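You operate a simulated robot arm through the tools that you are given. There is no shell and no other tool.

You are at the controls of a simulated robot arm. One attempt, no reset.

## Task
Shut and latch the dryer, run it on high till the dry lamp lights, then dial off.
Fine: set the dial, then press start once.

It is judged by the outcome, as a careful person would: the job done as asked, and still so three seconds after it is handed in. It fails if anything else is knocked over, pushed out of place, dropped, spilled or broken.

## Robot
A 7-joint arm with a fingered hand, fixed in place. Base frame: the origin is on the floor under the middle of its stand, x ahead of it, y to its left, z up. Readings come in m, degrees, newtons and seconds.
It reaches about 1.164 m from its shoulder. Its first joint turns from -166.0 to 166.0 degrees. Payload 4.7 kg.
The TCP is the grasp point between the finger pads, 0.036 m short of the fingertips. In the tool frame z runs along the fingers and y along their closing line. The gripper opens to 0.12 m; its body begins 0.042 m behind the TCP. The gripper is a hand of 5 fingers: y runs from the thumb to the fingers, the wrist lies at [-0.018, -0.122, -0.21] in the tool frame, and closing takes about 1.5 s.
Orientation is told as [roll, pitch, yaw] about the base's x, y, z axes, in that order, counted from this pose: with the fingers straight down and the wrist toward the robot, the tool's x, y and z point along [0, 1, 0], [1, 0, 0] and [0, 0, -1] of the base frame.

## Interface
- The arm moves only by the tool nudge_tool. Its argument "rows" is a list of rows, each an object of numbers (a shift or turn left out is 0, a gripper value left out holds the last): "dx", "dy", "dz": the shift along the tool's x, y, z in m; "ax", "ay", "az": the turn, a rotation vector about the tool's x, y, z in degrees; "gripper": the closure in counts, from 0 (fully open) to 255 (shut). In form: [{"dx": .., "dy": .., "dz": .., "ax": .., "ay": .., "az": .., "gripper": ..}, ...]. A call has 1 to 20 rows; each row shifts and turns the commanded pose from where the row before left it, along the tool's axes as they then stand. Each row takes 0.2 s and may step no farther than 0.05 m and 8.6 degrees from the row before; otherwise, or with a gripper value out of range, the whole call is refused. Where a pose cannot be reached the arm comes as near as it can. A force on the tool above 60 N (or 10 N above the force at the start of the call, whichever is more), or a blocked arm, ends the call early, and 0.2 s more pass. The fingers move at their own pace (about 0.045 m/s each) and stop on an object; they squeeze with about 29 N. The grip force told is the motor's: it shows also when the fingers shut on nothing. Time passes only in rows, and 0.2 s behind the last, so rows that do not move let the fingers close. The reply holds the time, the measured pose of the TCP, the force on the tool along the base axes, the opening and the grip force, in the units named above and with some noise, with the torque about the TCP (base axes, N m) and any sound that the robot's microphone picked up, and new pictures: "pictures" is both (left out), scene, wrist or none.
- Cameras (640 x 400 px; columns grow to the right, rows downward): "scene" is fixed at [0.2184, 0.6506, 1.8101]; the picture's right is [-1.00, -0.08, 0.00], its down [-0.05, 0.58, -0.81] and it looks along [0.07, -0.81, -0.58] (base axes); focal length 349 px, centre (320, 200). "wrist" rides on the gripper at [0.072, -0.091, -0.143] in the tool frame; the picture's right is [-0.80, 0.28, -0.52], its down [-0.53, -0.73, 0.43] and it looks along [-0.27, 0.62, 0.74] (tool axes); focal length 234 px, centre (320, 200).
- grasp_type(shape): the hand has 5 fingers and takes this shape, open, in about a second: jaw (thumb against the fingers, like two jaws); tri (thumb and two fingers); tip (a fingertip pinch); poke (one finger out to press); point (the index stretched); flat (the hand flat); cup (the hand cupped); fist (a fist). The gripper value then closes the fingers along that shape, each until it touches; the sizes above hold for jaw. It gives what a move gives, with no picture.
- locate(camera, pixels): there is no depth. For up to 12 entries [column, row, z] of the newest picture of that camera ("zoom" is the newest enlarged one), the place [x, y] in the base frame at which the ray of that pixel passes the height z, good to about 0.002 m. It takes no simulated time.
- close_up(camera, box): a new picture of the part [left, top, right, bottom] of that camera's present view, enlarged. It takes no simulated time.
- sign_off(): hands the job in; it is judged then, once.

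Unless the task says otherwise, let go and move clear before handing in.

The tools are called after "Request:" by a JSON object that holds its "fn" and its "kwargs". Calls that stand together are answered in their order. nudge_tool: Moves the arm, as the interface text tells. Its arguments: {"type":"object","properties":{"rows":{"type":"array"},"pictures":{"type":"string","enum":["both","scene","wrist","none"]}},"required":["rows"]} The other tools are called the same way: grasp_type (shape) gives the hand a shape; locate (camera, pixels) gives the place at which the rays of pixels pass given heights; close_up (camera, box) takes an enlarged picture of a part of a camera's view; sign_off () hands the job in.

At the start:

```text
time: 0.0
tool_pos: [0.4296, 0.0151, 0.9305]
tcp_rot: [-0.7, 17.4, 0.5]
contact_force: [0.1, -0.6, -0.5]
moment: [0.0, 0.03, -0.04]
width: 0.1196
finger_force: 0.0
shape: jaw
```

scene: 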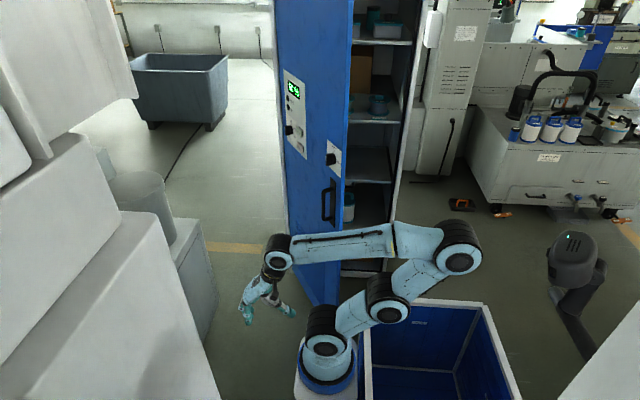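
wrist: 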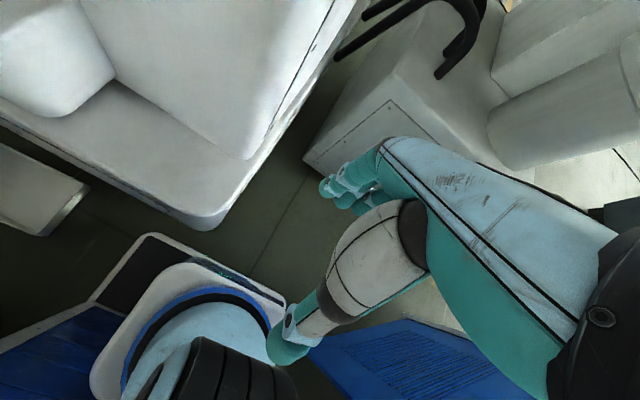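

The scene picture shows a blue cabinet (dryer) with its door swung open toward the robot, a panel with a display near (293,115), a knob near (332,158) and a handle near (328,200). I'll look at these up close first.

Request:
{"fn": "close_up", "kwargs": {"camera": "scene", "box": [260, 50, 360, 230]}}

Request:
{"fn": "close_up", "kwargs": {"camera": "scene", "box": [240, 0, 460, 310]}}

Request:
{"fn": "close_up", "kwargs": {"camera": "scene", "box": [270, 60, 350, 110]}}

Request:
{"fn": "close_up", "kwargs": {"camera": "scene", "box": [270, 105, 350, 155]}}

Request:
{"fn": "close_up", "kwargs": {"camera": "scene", "box": [290, 135, 370, 225]}}

```text
2.22 times, centred on (310, 140) of scene
```

zoom: 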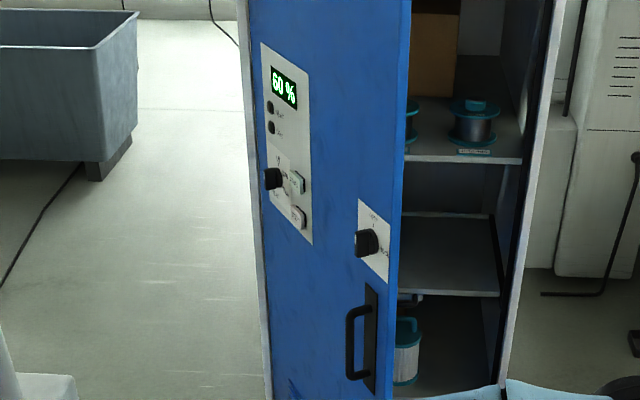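

```text
1.29 times, centred on (350, 155) of scene
```

zoom: 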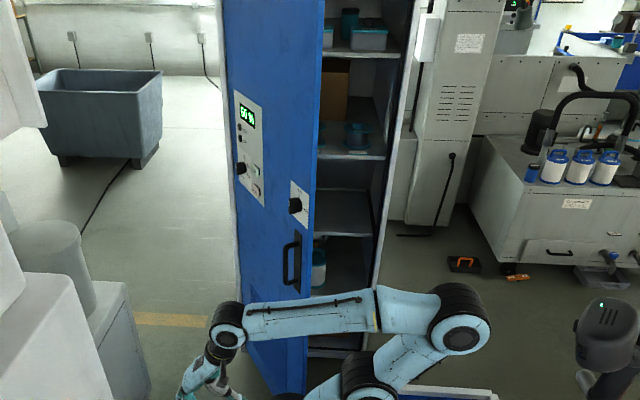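

```text
8.00 times, centred on (310, 85) of scene
```

zoom: 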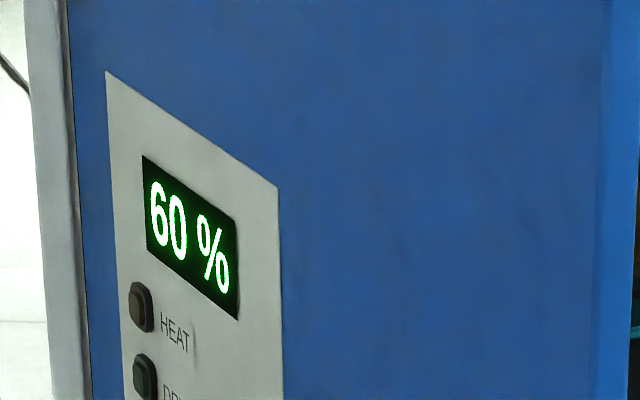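

```text
8.00 times, centred on (310, 130) of scene
```

zoom: 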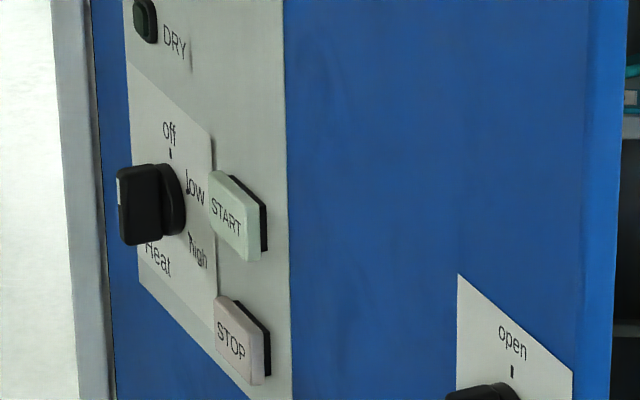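

```text
4.44 times, centred on (330, 180) of scene
```

zoom: 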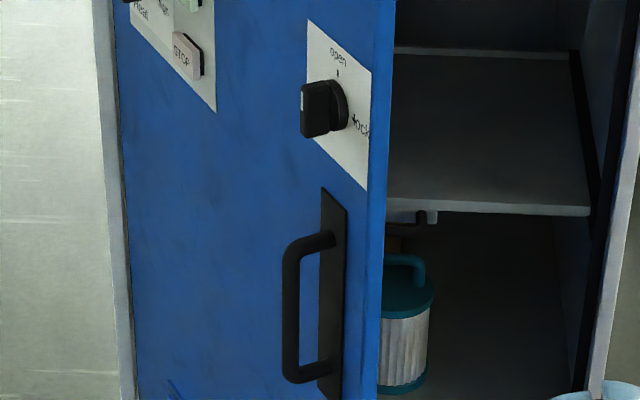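

The display reads 60 %, the dial is at off with low/high clockwise, and the lock knob reads open/lock. I need the 3D geometry, so I'll check the bottom of the cabinet and ray positions at several heights.

Request:
{"fn": "close_up", "kwargs": {"camera": "scene", "box": [280, 220, 420, 310]}}

Request:
{"fn": "close_up", "kwargs": {"camera": "scene", "box": [260, 0, 440, 110]}}

Request:
{"fn": "locate", "kwargs": {"camera": "scene", "pixels": [[288, 130, 0.9], [288, 130, 1.1], [288, 130, 1.2], [288, 130, 1.3], [331, 160, 0.9], [331, 160, 1.0], [331, 160, 1.1], [331, 160, 1.2], [325, 305, 0.0], [325, 305, 0.1], [325, 305, 0.2], [382, 262, 0.0]]}}

```text
4.44 times, centred on (350, 265) of scene
```

zoom: 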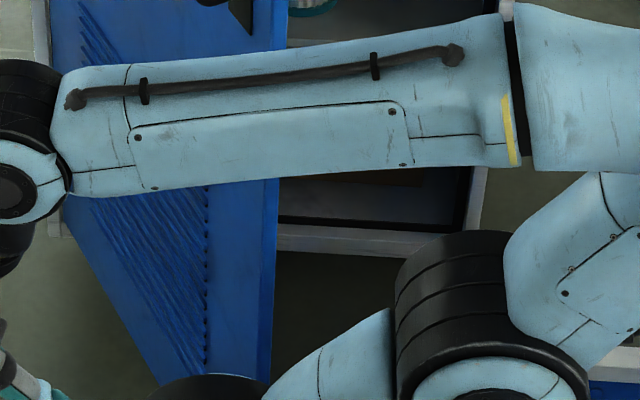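

```text
3.56 times, centred on (350, 55) of scene
```

zoom: 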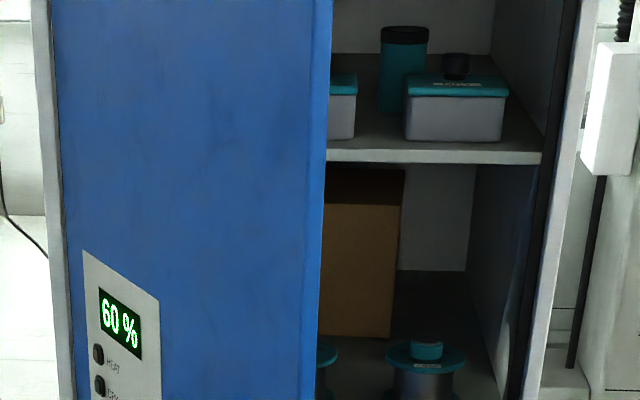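

```text
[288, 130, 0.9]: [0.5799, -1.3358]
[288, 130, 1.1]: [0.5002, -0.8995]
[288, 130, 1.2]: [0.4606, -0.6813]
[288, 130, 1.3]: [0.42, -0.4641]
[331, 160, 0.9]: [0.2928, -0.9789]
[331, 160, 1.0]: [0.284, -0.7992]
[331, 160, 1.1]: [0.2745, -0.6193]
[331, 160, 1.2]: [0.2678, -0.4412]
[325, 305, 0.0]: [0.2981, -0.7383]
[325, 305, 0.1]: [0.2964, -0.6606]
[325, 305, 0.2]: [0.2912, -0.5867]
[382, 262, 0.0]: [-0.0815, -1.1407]
```

The cabinet's lower left front corner is near (291,273) and the front sill's bottom edge near (368,278); I'll query those rays at low heights to get the cabinet's footprint.

Request:
{"fn": "locate", "kwargs": {"camera": "scene", "pixels": [[291, 273.5, 0.0], [291, 273.5, 0.1], [368, 278, 0.0], [368, 278, 0.1], [352, 276, 0.0], [387.5, 258, 0.0], [317, 300, 0.0], [317, 300, 0.1], [302, 270, 0.1], [387.5, 258, 0.1], [387.5, 258, 0.2], [311, 305, 0.0]]}}

```text
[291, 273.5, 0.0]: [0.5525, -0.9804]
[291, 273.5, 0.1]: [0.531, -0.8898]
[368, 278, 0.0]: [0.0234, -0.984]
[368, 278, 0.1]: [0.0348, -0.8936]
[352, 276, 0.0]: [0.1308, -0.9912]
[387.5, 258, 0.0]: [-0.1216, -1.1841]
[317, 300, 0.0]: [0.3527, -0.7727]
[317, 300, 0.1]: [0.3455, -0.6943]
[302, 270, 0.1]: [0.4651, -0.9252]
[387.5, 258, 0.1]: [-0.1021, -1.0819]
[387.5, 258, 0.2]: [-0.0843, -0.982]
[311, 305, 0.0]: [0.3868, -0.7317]
```

The arm's base (blue collar near (325,375)) seems to be offset from the origin, so I'll check where it lies and what the blue bin rim is at plausible heights.

Request:
{"fn": "locate", "kwargs": {"camera": "scene", "pixels": [[325, 375, 0.5], [325, 375, 0.6], [325, 375, 0.7], [326, 345, 0.8], [387, 305, 1.0], [457, 258, 1.1], [280, 255, 1.1], [365, 300, 0.5], [485, 304, 0.5], [365, 300, 0.7], [485, 304, 0.7], [520, 399, 0.5]]}}

Request:
{"fn": "locate", "kwargs": {"camera": "wrist", "pixels": [[200, 370, 0.5], [200, 370, 0.6], [200, 370, 0.7], [400, 320, 0.1], [400, 320, 0.6], [60, 330, 0.5], [120, 300, 0.5], [100, 270, 0.0], [400, 320, 0.3]]}}

Request:
{"fn": "close_up", "kwargs": {"camera": "scene", "box": [240, 220, 530, 400]}}

Request:
{"fn": "close_up", "kwargs": {"camera": "wrist", "box": [0, 200, 320, 400]}}

```text
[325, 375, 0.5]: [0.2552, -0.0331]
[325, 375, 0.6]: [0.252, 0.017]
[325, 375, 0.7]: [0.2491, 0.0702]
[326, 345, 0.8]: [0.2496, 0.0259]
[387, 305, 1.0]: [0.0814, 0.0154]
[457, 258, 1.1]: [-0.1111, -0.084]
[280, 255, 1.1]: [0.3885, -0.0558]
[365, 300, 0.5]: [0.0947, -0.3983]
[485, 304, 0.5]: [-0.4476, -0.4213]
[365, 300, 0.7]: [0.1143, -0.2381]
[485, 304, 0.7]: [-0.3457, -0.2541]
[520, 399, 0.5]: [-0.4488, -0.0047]
```

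```text
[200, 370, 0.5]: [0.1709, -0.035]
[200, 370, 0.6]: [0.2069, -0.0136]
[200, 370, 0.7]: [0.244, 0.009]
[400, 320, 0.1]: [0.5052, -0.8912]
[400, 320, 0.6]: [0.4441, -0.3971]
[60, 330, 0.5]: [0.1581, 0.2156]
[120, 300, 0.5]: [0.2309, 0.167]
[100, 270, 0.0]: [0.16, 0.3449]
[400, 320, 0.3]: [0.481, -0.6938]
```

```text
2.21 times, centred on (385, 310) of scene
```

zoom: 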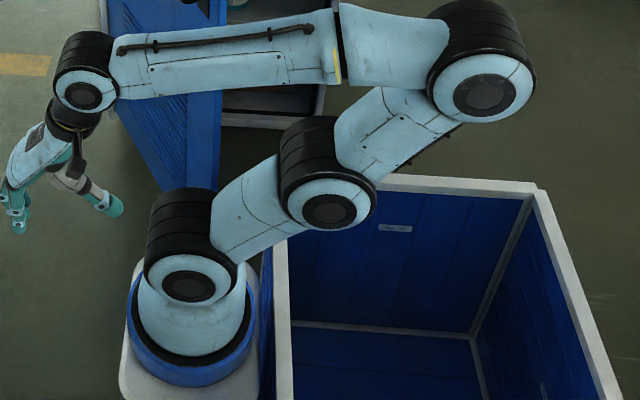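

```text
2.00 times, centred on (160, 300) of wrist
```

zoom: 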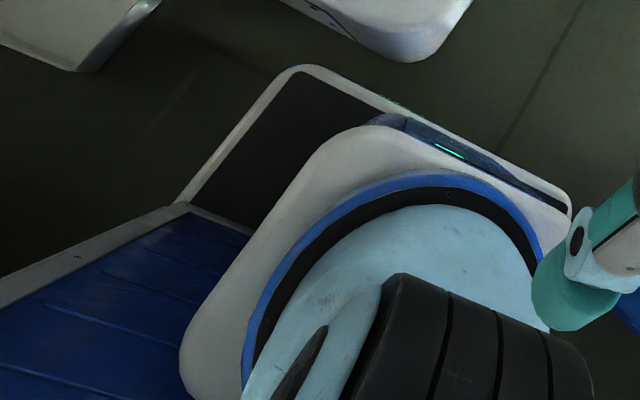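

The arm's collar is near (0.25, 0.0) at z≈0.6–0.8, the door hinge near x≈0.54, y≈-0.97, and the free edge is near (0.2,-0.5). I'll level the hand and swing it out toward the outer side of the door so the wrist camera can triangulate.

Request:
{"fn": "nudge_tool", "kwargs": {"rows": [{"ax": -5.8}, {"ax": -5.8}, {"ax": -5.8}, {"dx": -0.03, "dy": 0.01, "dz": -0.02}, {"dx": -0.03, "dy": 0.01, "dz": -0.02}, {"dx": -0.03, "dy": 0.01, "dz": -0.02}, {"dx": -0.03, "dy": 0.01, "dz": -0.02}, {"dx": -0.03, "dy": 0.01, "dz": -0.02}, {"dx": -0.03, "dy": 0.01, "dz": -0.02}, {"dx": -0.03, "dy": 0.01, "dz": -0.02}, {"dx": -0.03, "dy": 0.01, "dz": -0.02}, {"dx": -0.03, "dy": 0.01, "dz": -0.02}, {"dx": -0.03, "dy": 0.01, "dz": -0.02}]}}

```text
time: 2.8
tool_pos: [0.5318, -0.2828, 1.1338]
tcp_rot: [-0.6, -0.1, 0.6]
contact_force: [-0.8, 0.3, 0.5]
moment: [-0.03, -0.03, -0.01]
width: 0.1202
finger_force: 0.0
shape: jaw
```

scene: 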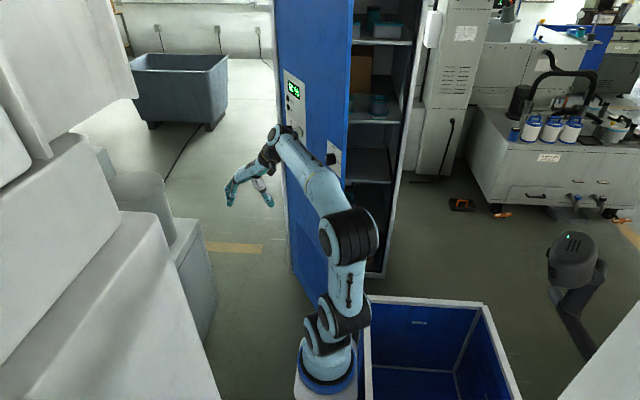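
wrist: 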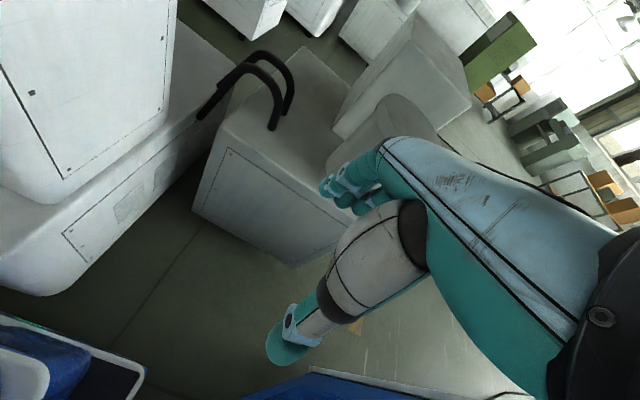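

The hand is level at (0.53,-0.28,1.13) with clear room round it. Now I'll turn the fingers to point toward the dryer (-y).

Request:
{"fn": "nudge_tool", "kwargs": {"rows": [{"ay": -8.2, "dz": 0.01}, {"ay": -8.2, "dz": 0.01}, {"ay": -8.2, "dz": 0.01}, {"ay": -8.2, "dz": 0.01}, {"ay": -8.2, "dz": 0.01}, {"ay": -8.2, "dz": 0.01}, {"ay": -8.2, "dz": 0.01}, {"ay": -8.2, "dz": 0.01}, {"ay": -8.2, "dz": 0.01}, {"ay": -8.2, "dz": 0.01}, {"ay": -7.4, "dz": 0.01}]}}

```text
time: 5.2
tool_pos: [0.5323, -0.348, 1.0586]
tcp_rot: [-89.1, -0.9, 0.3]
contact_force: [0.5, 1.0, 1.7]
moment: [-0.01, 0.02, 0.01]
width: 0.1198
finger_force: 0.1
shape: jaw
```

scene: 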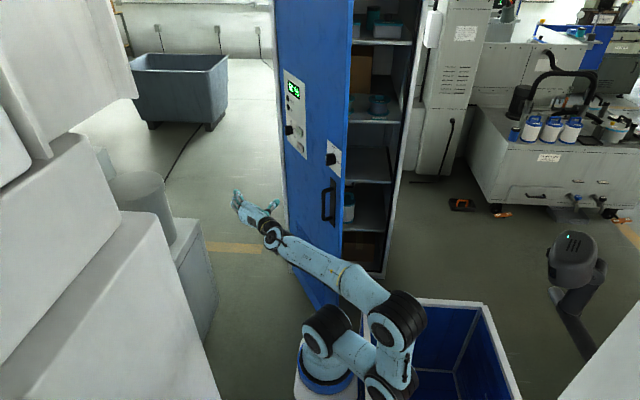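
wrist: 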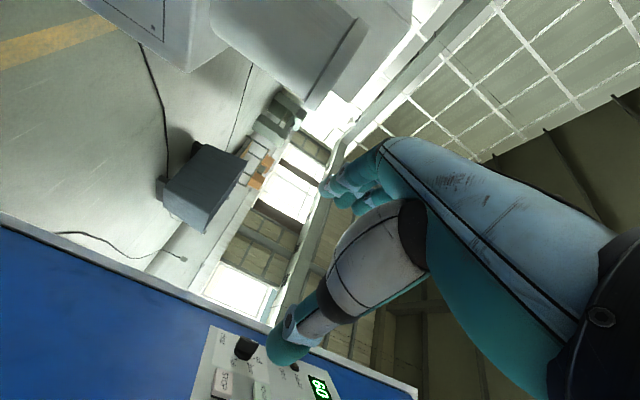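

The wrist camera now sees the panel: dial at about (245,348). I'll intersect that ray with the scene ray for the dial.

Request:
{"fn": "close_up", "kwargs": {"camera": "wrist", "box": [160, 300, 340, 400]}}

Request:
{"fn": "locate", "kwargs": {"camera": "wrist", "pixels": [[245, 348, 1.0], [245, 348, 1.1], [245, 348, 1.15], [245, 348, 1.2], [317, 385, 1.1], [317, 385, 1.2], [317, 385, 1.3], [222, 382, 1.05], [222, 382, 1.1]]}}

Request:
{"fn": "locate", "kwargs": {"camera": "scene", "pixels": [[288.5, 130, 1.05], [288.5, 130, 1.1], [288.5, 130, 1.15], [288.5, 130, 1.2], [293, 90, 1.2], [293, 90, 1.3], [293, 90, 1.25], [301, 148, 1.05], [301, 148, 1.1]]}}

```text
3.56 times, centred on (250, 350) of wrist
```

zoom: 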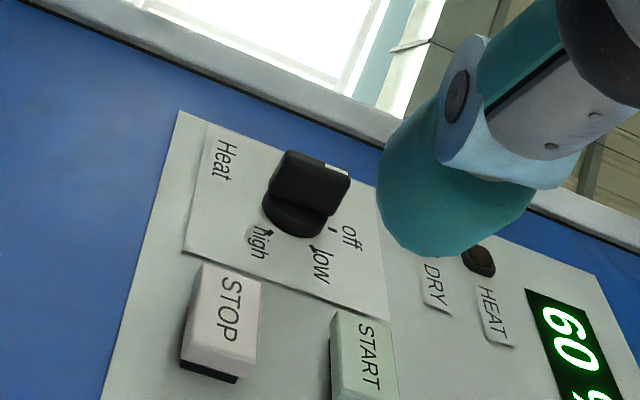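

```text
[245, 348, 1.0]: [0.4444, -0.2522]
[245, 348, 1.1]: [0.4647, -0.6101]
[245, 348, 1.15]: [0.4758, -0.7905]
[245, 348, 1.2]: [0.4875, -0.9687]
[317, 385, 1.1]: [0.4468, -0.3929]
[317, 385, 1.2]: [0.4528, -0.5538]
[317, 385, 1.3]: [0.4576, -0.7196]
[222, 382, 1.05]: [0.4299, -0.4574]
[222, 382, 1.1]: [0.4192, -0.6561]
```

```text
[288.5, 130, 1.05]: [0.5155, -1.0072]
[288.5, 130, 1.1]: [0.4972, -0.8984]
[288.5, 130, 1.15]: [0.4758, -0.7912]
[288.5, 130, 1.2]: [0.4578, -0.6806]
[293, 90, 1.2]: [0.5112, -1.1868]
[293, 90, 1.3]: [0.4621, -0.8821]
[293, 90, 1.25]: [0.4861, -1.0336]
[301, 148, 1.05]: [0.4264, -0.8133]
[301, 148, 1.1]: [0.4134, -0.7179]
```

The two cameras agree: dial at about (0.476,-0.791,1.15), STOP near (0.415,-0.70,1.11), so the door stands open ~56° with its hinge near (0.555,-0.91). I'll make a fist and move to face the outer side of the door near its free edge, above the lock knob.

Request:
{"fn": "grasp_type", "kwargs": {"shape": "fist"}}

Request:
{"fn": "nudge_tool", "kwargs": {"rows": [{"dx": -0.04, "dy": -0.015, "dz": 0.002}, {"dx": -0.04, "dy": -0.015, "dz": 0.002}, {"dx": -0.04, "dy": -0.015, "dz": 0.002}, {"dx": -0.04, "dy": -0.015, "dz": 0.002}, {"dx": -0.04, "dy": -0.015, "dz": 0.002}, {"dx": -0.04, "dy": -0.015, "dz": 0.002}, {"ax": 7}, {"ax": 7}, {"ax": 7}, {"ax": 7}, {"ax": 7}]}}

```text
time: 6.1
tool_pos: [0.5321, -0.3468, 1.0575]
tcp_rot: [-88.8, -0.9, 0.2]
contact_force: [0.2, -0.4, 0.3]
moment: [0.0, 0.02, -0.04]
width: 0.0
finger_force: 0.0
shape: fist
```

```text
time: 8.5
tool_pos: [0.4455, -0.3653, 1.2993]
tcp_rot: [-90.1, -0.1, -34.6]
contact_force: [-0.2, -0.6, 0.4]
moment: [0.0, -0.03, 0.01]
width: 0.0
finger_force: 0.1
shape: fist
out of reach, approached as far as the arm can: row 7
```

scene: 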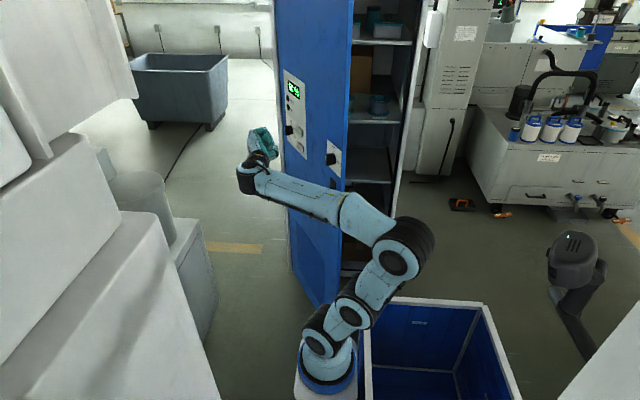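
wrist: 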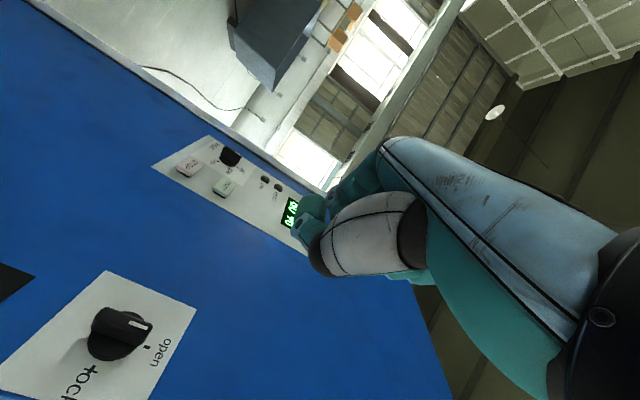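

The wrist view shows the lock knob at (118,332), the dial at (230,157) and the panel. I'll triangulate these with the scene rays.

Request:
{"fn": "close_up", "kwargs": {"camera": "wrist", "box": [0, 250, 220, 400]}}

Request:
{"fn": "close_up", "kwargs": {"camera": "wrist", "box": [140, 120, 340, 260]}}

Request:
{"fn": "locate", "kwargs": {"camera": "wrist", "pixels": [[118, 333, 1.1], [118, 333, 1.15], [118, 333, 1.2], [231, 157, 1.1], [231, 157, 1.15], [231, 157, 1.2], [190, 167, 1.1], [225, 189, 1.15], [293, 210, 1.3], [106, 271, 1.1], [196, 308, 1.2]]}}

Request:
{"fn": "locate", "kwargs": {"camera": "scene", "pixels": [[331, 159.5, 1.1], [331, 159.5, 1.15], [331, 159.5, 1.2], [327, 139.5, 1.2], [327, 139.5, 1.25], [341.5, 148, 1.2], [341.5, 148, 1.25], [301, 131, 1.15], [301, 131, 1.2], [349, 100, 1.3], [349, 100, 1.4]]}}

```text
2.67 times, centred on (110, 325) of wrist
```

zoom: 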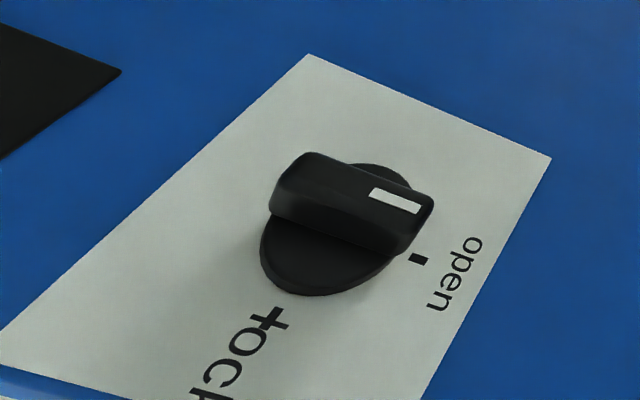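

```text
2.86 times, centred on (240, 190) of wrist
```

zoom: 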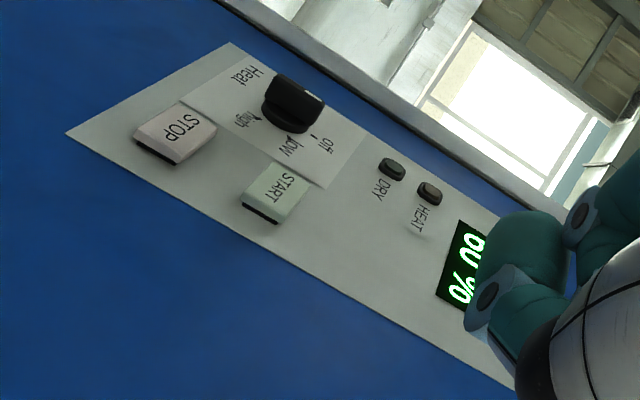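

```text
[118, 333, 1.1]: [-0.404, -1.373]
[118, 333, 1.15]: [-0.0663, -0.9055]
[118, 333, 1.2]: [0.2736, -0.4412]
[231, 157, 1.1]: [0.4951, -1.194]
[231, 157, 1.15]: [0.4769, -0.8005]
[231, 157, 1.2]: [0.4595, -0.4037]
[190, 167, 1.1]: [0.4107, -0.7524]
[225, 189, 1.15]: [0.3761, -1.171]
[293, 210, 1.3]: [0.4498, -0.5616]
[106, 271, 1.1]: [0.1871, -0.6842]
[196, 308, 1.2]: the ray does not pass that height
```

```text
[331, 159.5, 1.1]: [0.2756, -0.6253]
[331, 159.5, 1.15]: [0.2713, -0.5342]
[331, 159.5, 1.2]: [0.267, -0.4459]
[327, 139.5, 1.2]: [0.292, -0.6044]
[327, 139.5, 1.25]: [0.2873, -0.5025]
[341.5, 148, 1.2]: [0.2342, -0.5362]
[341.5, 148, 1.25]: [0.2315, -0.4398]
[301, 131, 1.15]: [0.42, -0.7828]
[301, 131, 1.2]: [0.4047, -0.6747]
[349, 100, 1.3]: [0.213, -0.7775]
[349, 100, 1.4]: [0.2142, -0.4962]
```

Lock knob triangulates to about (0.269,-0.445,1.20), dial (0.476,-0.795,1.15); door open ~59°, hinge near (0.54,-0.965). I'll bring the fist in front of the door face between dial and lock knob, still ~0.1 m off.

Request:
{"fn": "nudge_tool", "kwargs": {"rows": [{"ax": 7.5}, {"ax": 7.5}, {"dx": 0.025, "dy": 0.0204, "dz": 0.035}, {"dx": 0.025, "dy": 0.0204, "dz": 0.035}, {"dx": 0.025, "dy": 0.0204, "dz": 0.035}, {"dx": 0.025, "dy": 0.0204, "dz": 0.035}]}}

Request:
{"fn": "close_up", "kwargs": {"camera": "scene", "box": [230, 80, 390, 220]}}

```text
time: 9.9
tool_pos: [0.3913, -0.5197, 1.1994]
tcp_rot: [-89.8, -0.1, -49.4]
contact_force: [-0.4, 0.2, 0.8]
moment: [0.03, -0.05, 0.01]
width: 0.0
finger_force: 0.1
shape: fist
```

scene: 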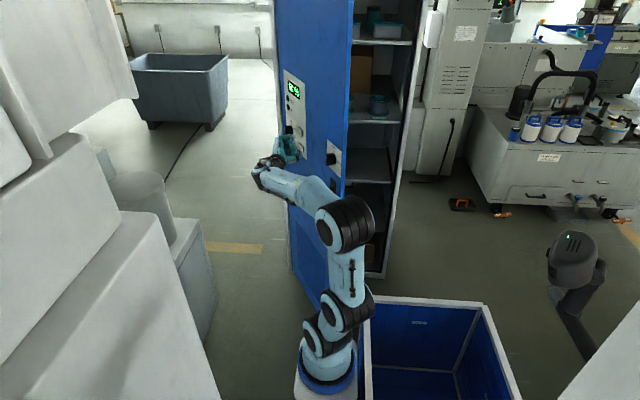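
wrist: 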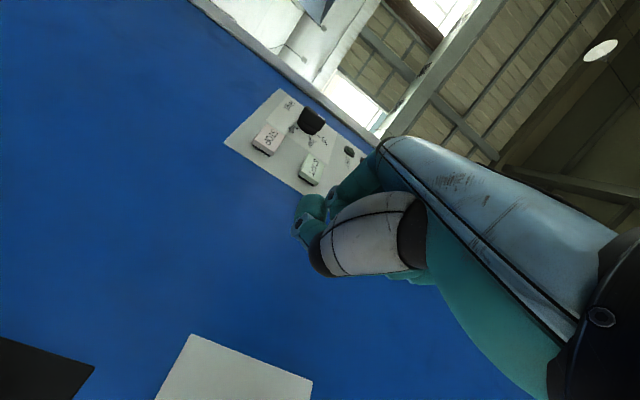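

```text
2.86 times, centred on (310, 150) of scene
```

zoom: 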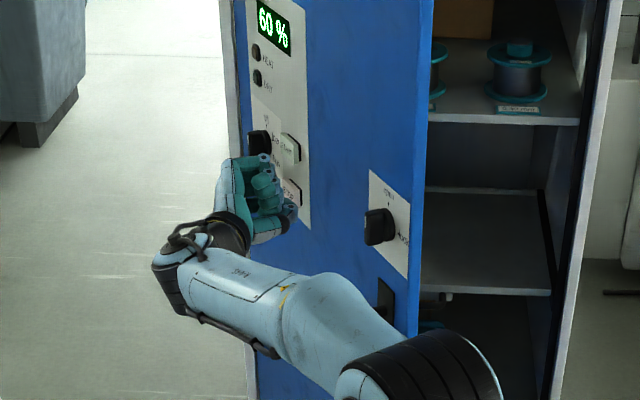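

The fist at (0.391,-0.520,1.20) is ~0.1 m off the face with the door panel to its left. I'll shift a little toward the free edge and ease in until contact.

Request:
{"fn": "nudge_tool", "kwargs": {"rows": [{"dy": -0.03}, {"dz": 0.015}, {"dz": 0.015}, {"dz": 0.015}, {"dz": 0.015}, {"dz": 0.01}]}}

Request:
{"fn": "close_up", "kwargs": {"camera": "scene", "box": [230, 80, 390, 220]}}

```text
time: 11.3
tool_pos: [0.3198, -0.5397, 1.1987]
tcp_rot: [-90.0, 0.1, -49.4]
contact_force: [0.4, 0.6, 0.1]
moment: [0.03, 0.01, -0.01]
width: 0.0
finger_force: 0.1
shape: fist
```

scene: 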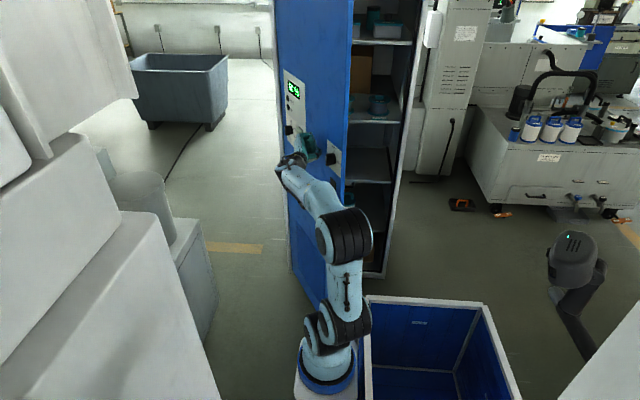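
wrist: 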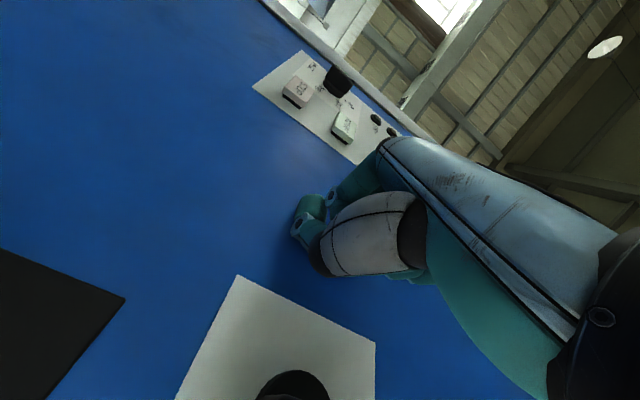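

```text
2.86 times, centred on (310, 150) of scene
```

zoom: 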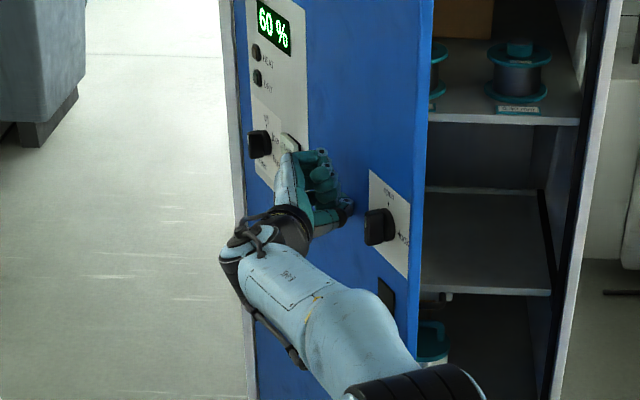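

No contact yet; the TCP is ~0.027 m from the face. I'll keep easing in.

Request:
{"fn": "nudge_tool", "kwargs": {"rows": [{"dz": 0.008}, {"dz": 0.008}, {"dz": 0.008}, {"dz": 0.008}]}}

Request:
{"fn": "close_up", "kwargs": {"camera": "scene", "box": [230, 80, 390, 220]}}

```text
time: 12.3
tool_pos: [0.296, -0.5619, 1.199]
tcp_rot: [-90.1, 0.0, -49.5]
contact_force: [0.2, -0.2, -0.1]
moment: [-0.03, 0.02, -0.04]
width: 0.0002
finger_force: 0.0
shape: fist
```

scene: 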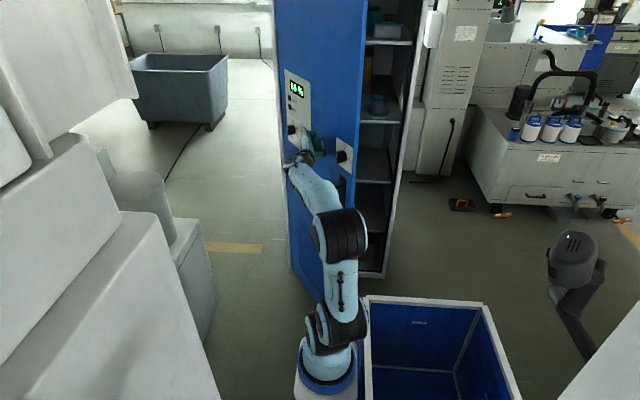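
wrist: 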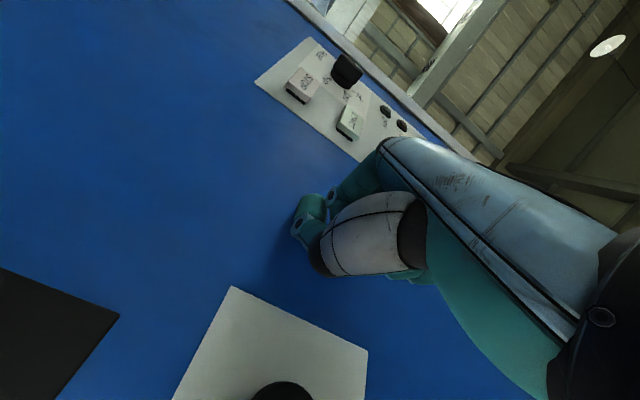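

```text
2.86 times, centred on (310, 150) of scene
```

zoom: 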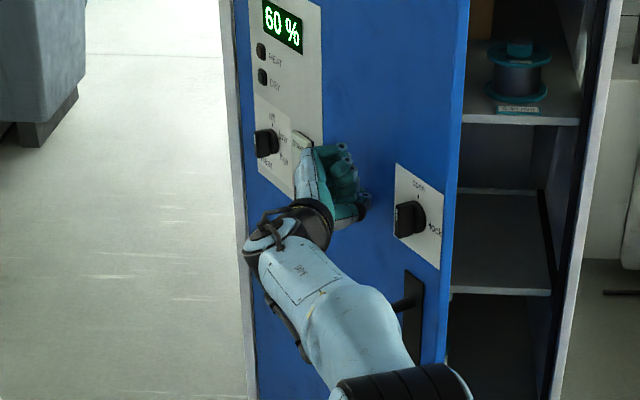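

The door is light and has already swung ~4.5° (free edge moved from column 348 to 364) with almost no force. I'll follow the arc about the hinge, pushing and turning together.

Request:
{"fn": "nudge_tool", "kwargs": {"rows": [{"ax": -3, "dz": 0.0244, "dy": -0.0033}, {"ax": -3, "dz": 0.0244, "dy": -0.0033}, {"ax": -3, "dz": 0.0244, "dy": -0.0033}, {"ax": -3, "dz": 0.0244, "dy": -0.0033}, {"ax": -3, "dz": 0.0244, "dy": -0.0033}, {"ax": -3, "dz": 0.0244, "dy": -0.0033}, {"ax": -3, "dz": 0.0244, "dy": -0.0033}, {"ax": -3, "dz": 0.0244, "dy": -0.0033}, {"ax": -3, "dz": 0.0244, "dy": -0.0033}]}}

Request:
{"fn": "close_up", "kwargs": {"camera": "scene", "box": [270, 80, 430, 220]}}

```text
time: 14.3
tool_pos: [0.1557, -0.6942, 1.1887]
tcp_rot: [-88.2, 0.7, -24.9]
contact_force: [0.1, 0.3, 1.0]
moment: [0.06, -0.01, -0.03]
width: 0.1141
finger_force: 0.0
shape: fist
out of reach, approached as far as the arm can: row 4, 5, 6
```

scene: 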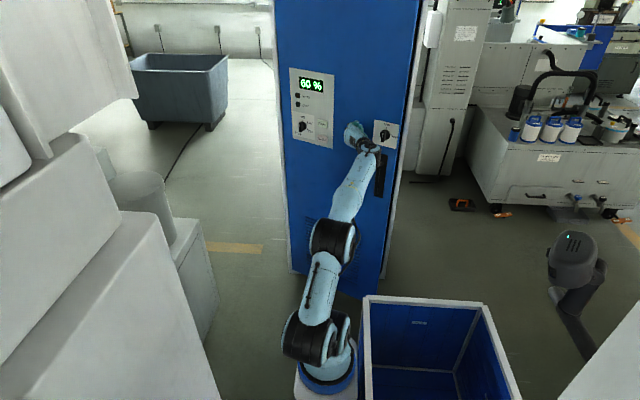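
wrist: 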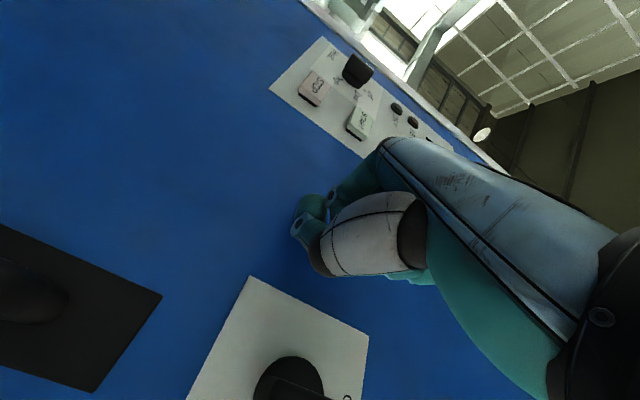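

```text
2.86 times, centred on (350, 150) of scene
```

zoom: 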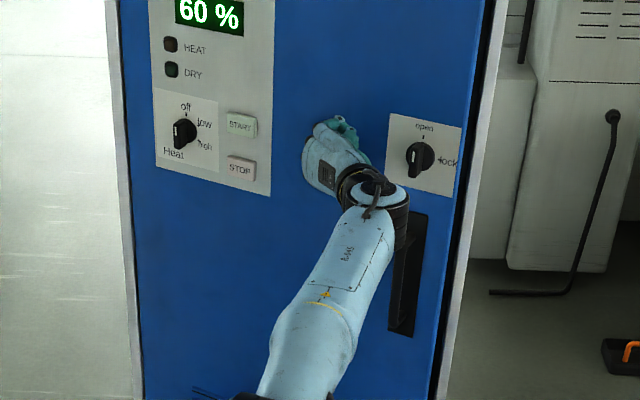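

The door is following; the panel now faces the camera with all labels legible. I'll check the lock knob's ray for the remaining angle.

Request:
{"fn": "locate", "kwargs": {"camera": "scene", "pixels": [[385, 135, 1.2], [302, 126, 1.15], [385, 135, 1.19], [417, 100, 1.3], [388, 275, 0.0], [388, 275, 0.05], [409, 100, 1.3]]}}

Request:
{"fn": "close_up", "kwargs": {"camera": "scene", "box": [360, 80, 440, 290]}}

```text
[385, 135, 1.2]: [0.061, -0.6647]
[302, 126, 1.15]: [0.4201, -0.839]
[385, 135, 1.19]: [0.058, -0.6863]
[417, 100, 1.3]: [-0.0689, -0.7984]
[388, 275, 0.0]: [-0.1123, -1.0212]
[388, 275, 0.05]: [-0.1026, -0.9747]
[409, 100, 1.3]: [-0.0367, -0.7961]
```

```text
1.90 times, centred on (400, 185) of scene
```

zoom: 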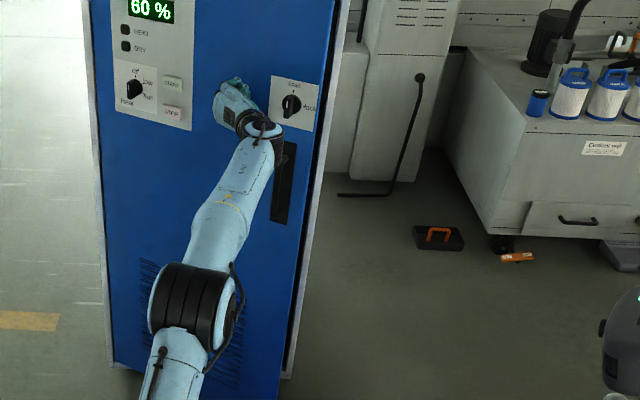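

Refitting from both knobs' motion gives hinge axis ≈(0.525,-0.905) and ~26° left to close. I'll continue the arc, more slowly near the end.

Request:
{"fn": "nudge_tool", "kwargs": {"rows": [{"ax": -3, "dz": 0.0222, "dy": -0.0013}, {"ax": -3, "dz": 0.0222, "dy": -0.0013}, {"ax": -3, "dz": 0.0222, "dy": -0.0013}, {"ax": -3, "dz": 0.0222, "dy": -0.0013}, {"ax": -3, "dz": 0.0222, "dy": -0.0013}, {"ax": -3, "dz": 0.0222, "dy": -0.0013}, {"ax": -1.5, "dz": 0.0111, "dy": -0.0007}]}}

Request:
{"fn": "close_up", "kwargs": {"camera": "scene", "box": [270, 60, 430, 200]}}

```text
time: 15.9
tool_pos: [0.1071, -0.8311, 1.1839]
tcp_rot: [-87.9, 0.1, -5.4]
contact_force: [0.0, 0.0, 0.1]
moment: [0.01, 0.01, 0.05]
width: 0.1143
finger_force: 0.1
shape: fist
```

scene: 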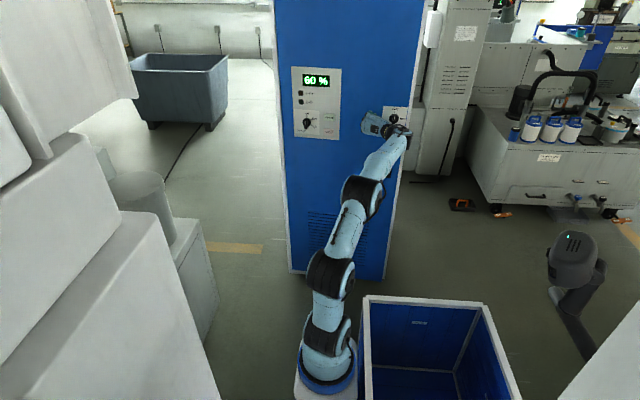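
wrist: 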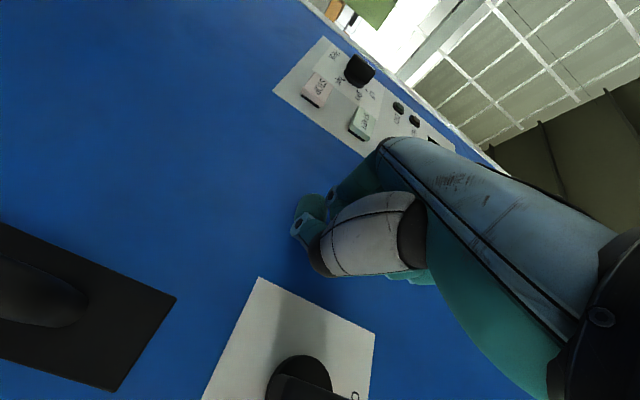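

```text
2.86 times, centred on (350, 130) of scene
```

zoom: 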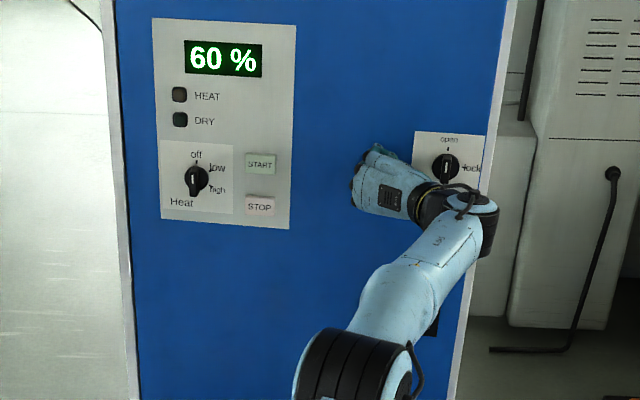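

The door is nearly shut. I'll press on gently until the force shows it is against the frame.

Request:
{"fn": "nudge_tool", "kwargs": {"rows": [{"ax": -1, "dz": 0.0075}, {"ax": -1, "dz": 0.0075}, {"ax": -1, "dz": 0.0075}, {"dz": 0.006}, {"dz": 0.006}, {"dz": 0.005}]}}

Request:
{"fn": "close_up", "kwargs": {"camera": "scene", "box": [270, 60, 430, 200]}}

```text
time: 17.3
tool_pos: [0.1049, -0.8707, 1.1828]
tcp_rot: [-87.9, 0.0, -2.4]
contact_force: [0.5, 0.3, 1.1]
moment: [0.05, 0.0, 0.01]
width: 0.1143
finger_force: 0.0
shape: fist
```

scene: 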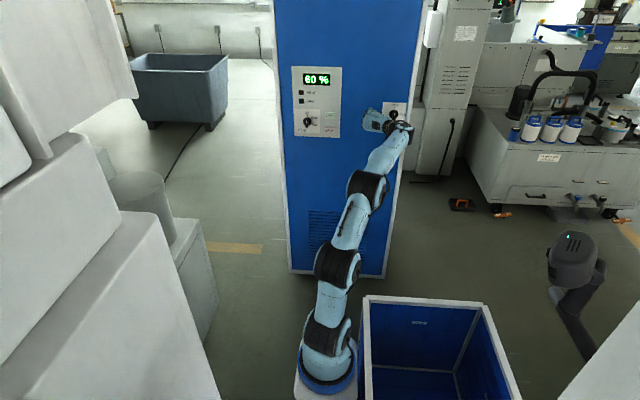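
wrist: 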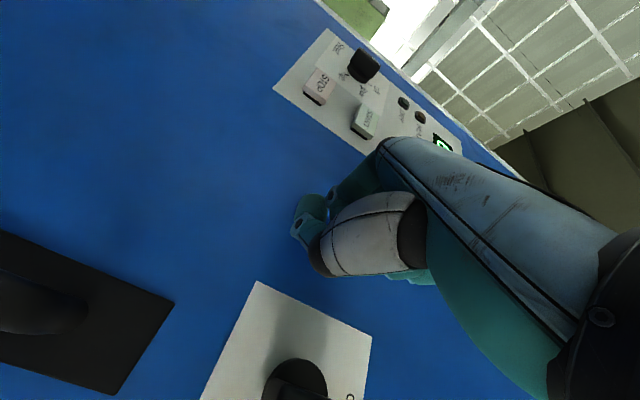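

```text
2.86 times, centred on (350, 130) of scene
```

zoom: 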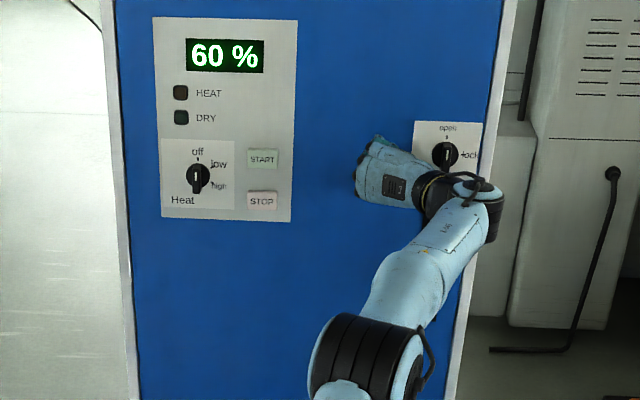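

Still little force, so the door hasn't met the frame firmly yet. I'll keep pressing in small steps.

Request:
{"fn": "nudge_tool", "kwargs": {"rows": [{"dz": 0.006}, {"dz": 0.006}, {"dz": 0.006}, {"dz": 0.006}]}}

Request:
{"fn": "close_up", "kwargs": {"camera": "scene", "box": [380, 60, 440, 160]}}

```text
time: 18.3
tool_pos: [0.1017, -0.8926, 1.1822]
tcp_rot: [-88.1, 0.0, -2.5]
contact_force: [-4.8, 12.0, 0.2]
moment: [0.17, 0.07, 0.21]
width: 0.1145
finger_force: 0.0
shape: fist
```

scene: 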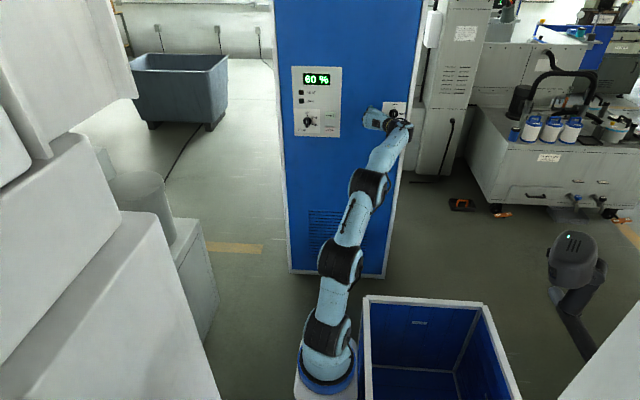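
wrist: 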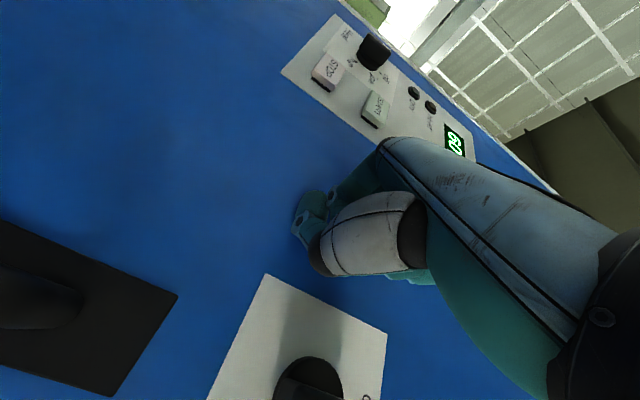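

```text
4.00 times, centred on (410, 110) of scene
```

zoom: 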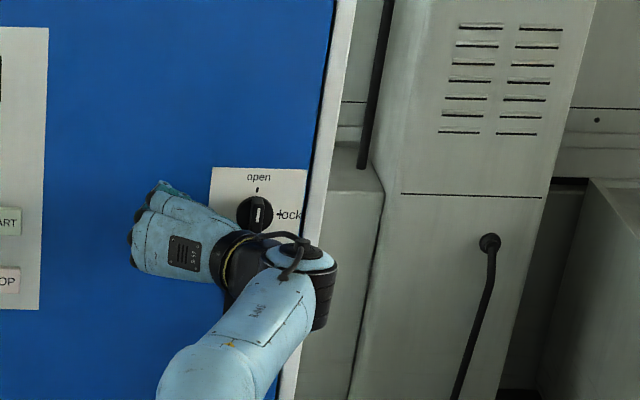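

A 12 N reaction now: the door is against the frame. One slightly firmer press, then I'll back off and check it stays shut.

Request:
{"fn": "nudge_tool", "kwargs": {"rows": [{"dz": 0.006}, {"dz": 0.0}, {"dz": -0.02}, {"dz": -0.04}, {"dz": -0.04}, {"dz": -0.04}]}}

Request:
{"fn": "close_up", "kwargs": {"camera": "scene", "box": [270, 50, 430, 150]}}

Request:
{"fn": "close_up", "kwargs": {"camera": "scene", "box": [370, 90, 420, 130]}}

Request:
{"fn": "close_up", "kwargs": {"camera": "scene", "box": [285, 60, 345, 140]}}

```text
time: 19.7
tool_pos: [0.1094, -0.7589, 1.1874]
tcp_rot: [-87.9, 0.1, -2.3]
contact_force: [0.0, -0.5, -1.9]
moment: [-0.1, -0.04, 0.04]
width: 0.0
finger_force: 0.0
shape: fist
```

scene: 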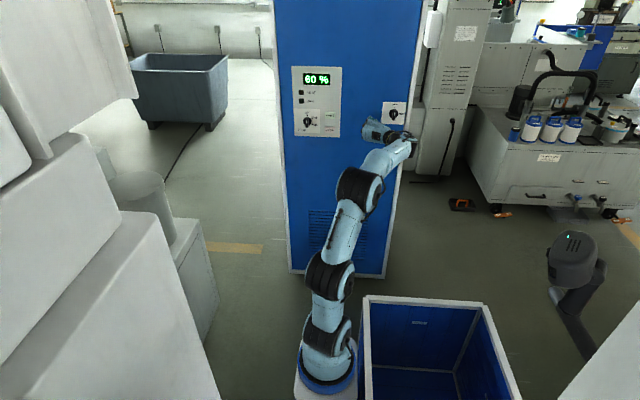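
wrist: 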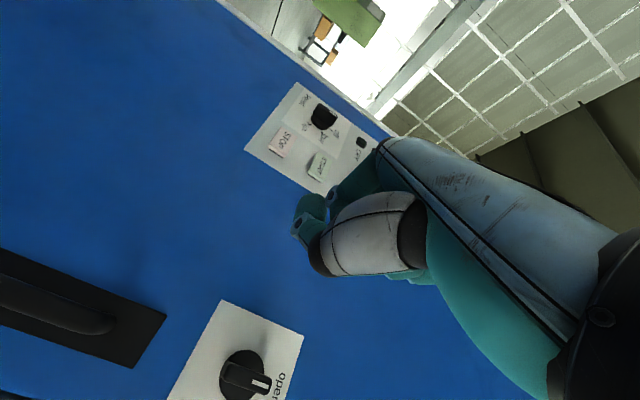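

```text
4.00 times, centred on (350, 100) of scene
```

zoom: 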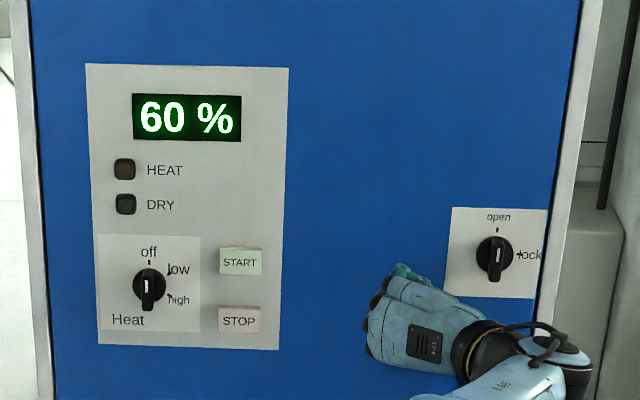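

```text
10.00 times, centred on (395, 110) of scene
```

zoom: 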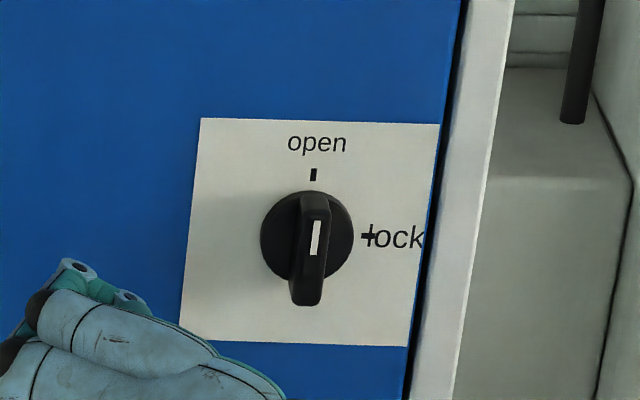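

```text
5.00 times, centred on (315, 100) of scene
```

zoom: 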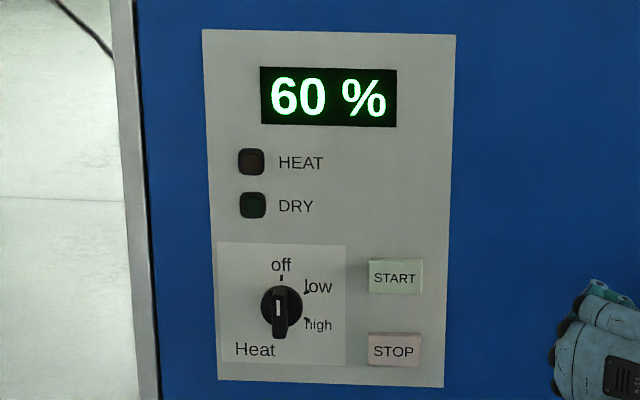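

The door is shut and stays so; both knobs face the camera: lock knob centre (393.7,113.6), dial (307.4,121.4) in the scene. I'll triangulate the closed positions of knob, dial and START.

Request:
{"fn": "close_up", "kwargs": {"camera": "wrist", "box": [140, 290, 320, 400]}}

Request:
{"fn": "close_up", "kwargs": {"camera": "wrist", "box": [240, 80, 400, 200]}}

Request:
{"fn": "locate", "kwargs": {"camera": "scene", "pixels": [[393.7, 113.6, 1.2], [393.7, 113.6, 1.18], [393.7, 113.6, 1.16], [307.4, 121.4, 1.15], [307.4, 121.4, 1.13], [307.4, 121.4, 1.11], [330.2, 115.2, 1.15], [330.2, 115.2, 1.13], [330, 131, 1.1], [330, 131, 1.08], [418, 100, 1.2], [388, 275, 0.1]]}}

```text
3.56 times, centred on (230, 345) of wrist
```

zoom: 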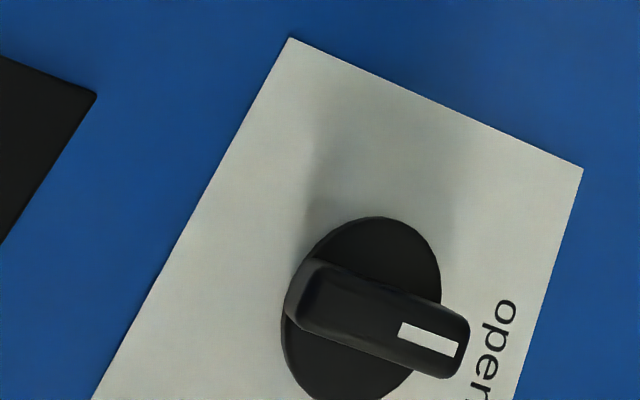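

```text
3.33 times, centred on (320, 140) of wrist
```

zoom: 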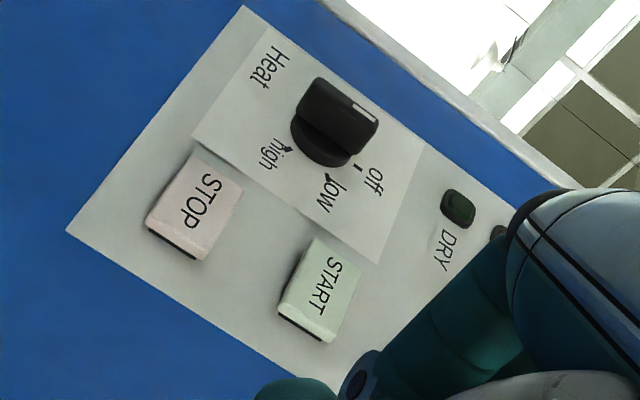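

```text
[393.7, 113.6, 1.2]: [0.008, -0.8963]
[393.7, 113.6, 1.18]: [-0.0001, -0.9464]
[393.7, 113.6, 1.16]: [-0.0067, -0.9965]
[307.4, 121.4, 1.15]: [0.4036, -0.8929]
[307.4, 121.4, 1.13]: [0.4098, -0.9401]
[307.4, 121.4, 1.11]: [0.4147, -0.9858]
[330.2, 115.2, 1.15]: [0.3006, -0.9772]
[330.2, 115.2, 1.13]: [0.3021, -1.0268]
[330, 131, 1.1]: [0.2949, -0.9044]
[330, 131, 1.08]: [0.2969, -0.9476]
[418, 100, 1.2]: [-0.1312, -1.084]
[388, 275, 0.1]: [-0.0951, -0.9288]
```

I'll query the wrist rays for the same features (white pointer marks, START, STOP).

Request:
{"fn": "locate", "kwargs": {"camera": "wrist", "pixels": [[260.9, 384.3, 1.16], [260.9, 384.3, 1.2], [260.9, 384.3, 1.24], [333.5, 113.6, 1.12], [333.5, 113.6, 1.16], [333.5, 113.6, 1.2], [321.5, 165.5, 1.16], [321.5, 165.5, 1.2], [284, 141.5, 1.1], [284, 141.5, 1.14]]}}

Request:
{"fn": "locate", "kwargs": {"camera": "scene", "pixels": [[394.5, 113.8, 1.22], [394.5, 113.8, 1.2], [394.5, 113.8, 1.24], [306.6, 121.6, 1.14], [306.6, 121.6, 1.16], [306.6, 121.6, 1.18], [330, 115.2, 1.16], [330, 115.2, 1.18], [329.8, 130, 1.1], [329.8, 130, 1.12]]}}

```text
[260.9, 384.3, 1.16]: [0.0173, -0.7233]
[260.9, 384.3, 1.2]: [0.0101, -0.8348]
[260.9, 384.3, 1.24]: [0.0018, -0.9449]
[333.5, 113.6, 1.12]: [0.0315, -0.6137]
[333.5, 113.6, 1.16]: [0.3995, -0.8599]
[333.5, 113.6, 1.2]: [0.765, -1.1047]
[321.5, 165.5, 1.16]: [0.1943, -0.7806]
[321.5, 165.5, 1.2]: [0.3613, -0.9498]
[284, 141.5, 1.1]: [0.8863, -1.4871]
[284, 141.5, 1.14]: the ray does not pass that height
```

```text
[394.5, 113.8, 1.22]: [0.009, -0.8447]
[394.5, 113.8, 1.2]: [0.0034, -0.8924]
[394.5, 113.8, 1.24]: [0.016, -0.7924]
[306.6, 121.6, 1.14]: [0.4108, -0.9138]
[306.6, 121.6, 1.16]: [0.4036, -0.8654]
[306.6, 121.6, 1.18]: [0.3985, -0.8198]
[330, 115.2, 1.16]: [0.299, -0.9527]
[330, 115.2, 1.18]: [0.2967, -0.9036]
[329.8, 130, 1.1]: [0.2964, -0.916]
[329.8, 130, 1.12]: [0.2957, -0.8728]
```

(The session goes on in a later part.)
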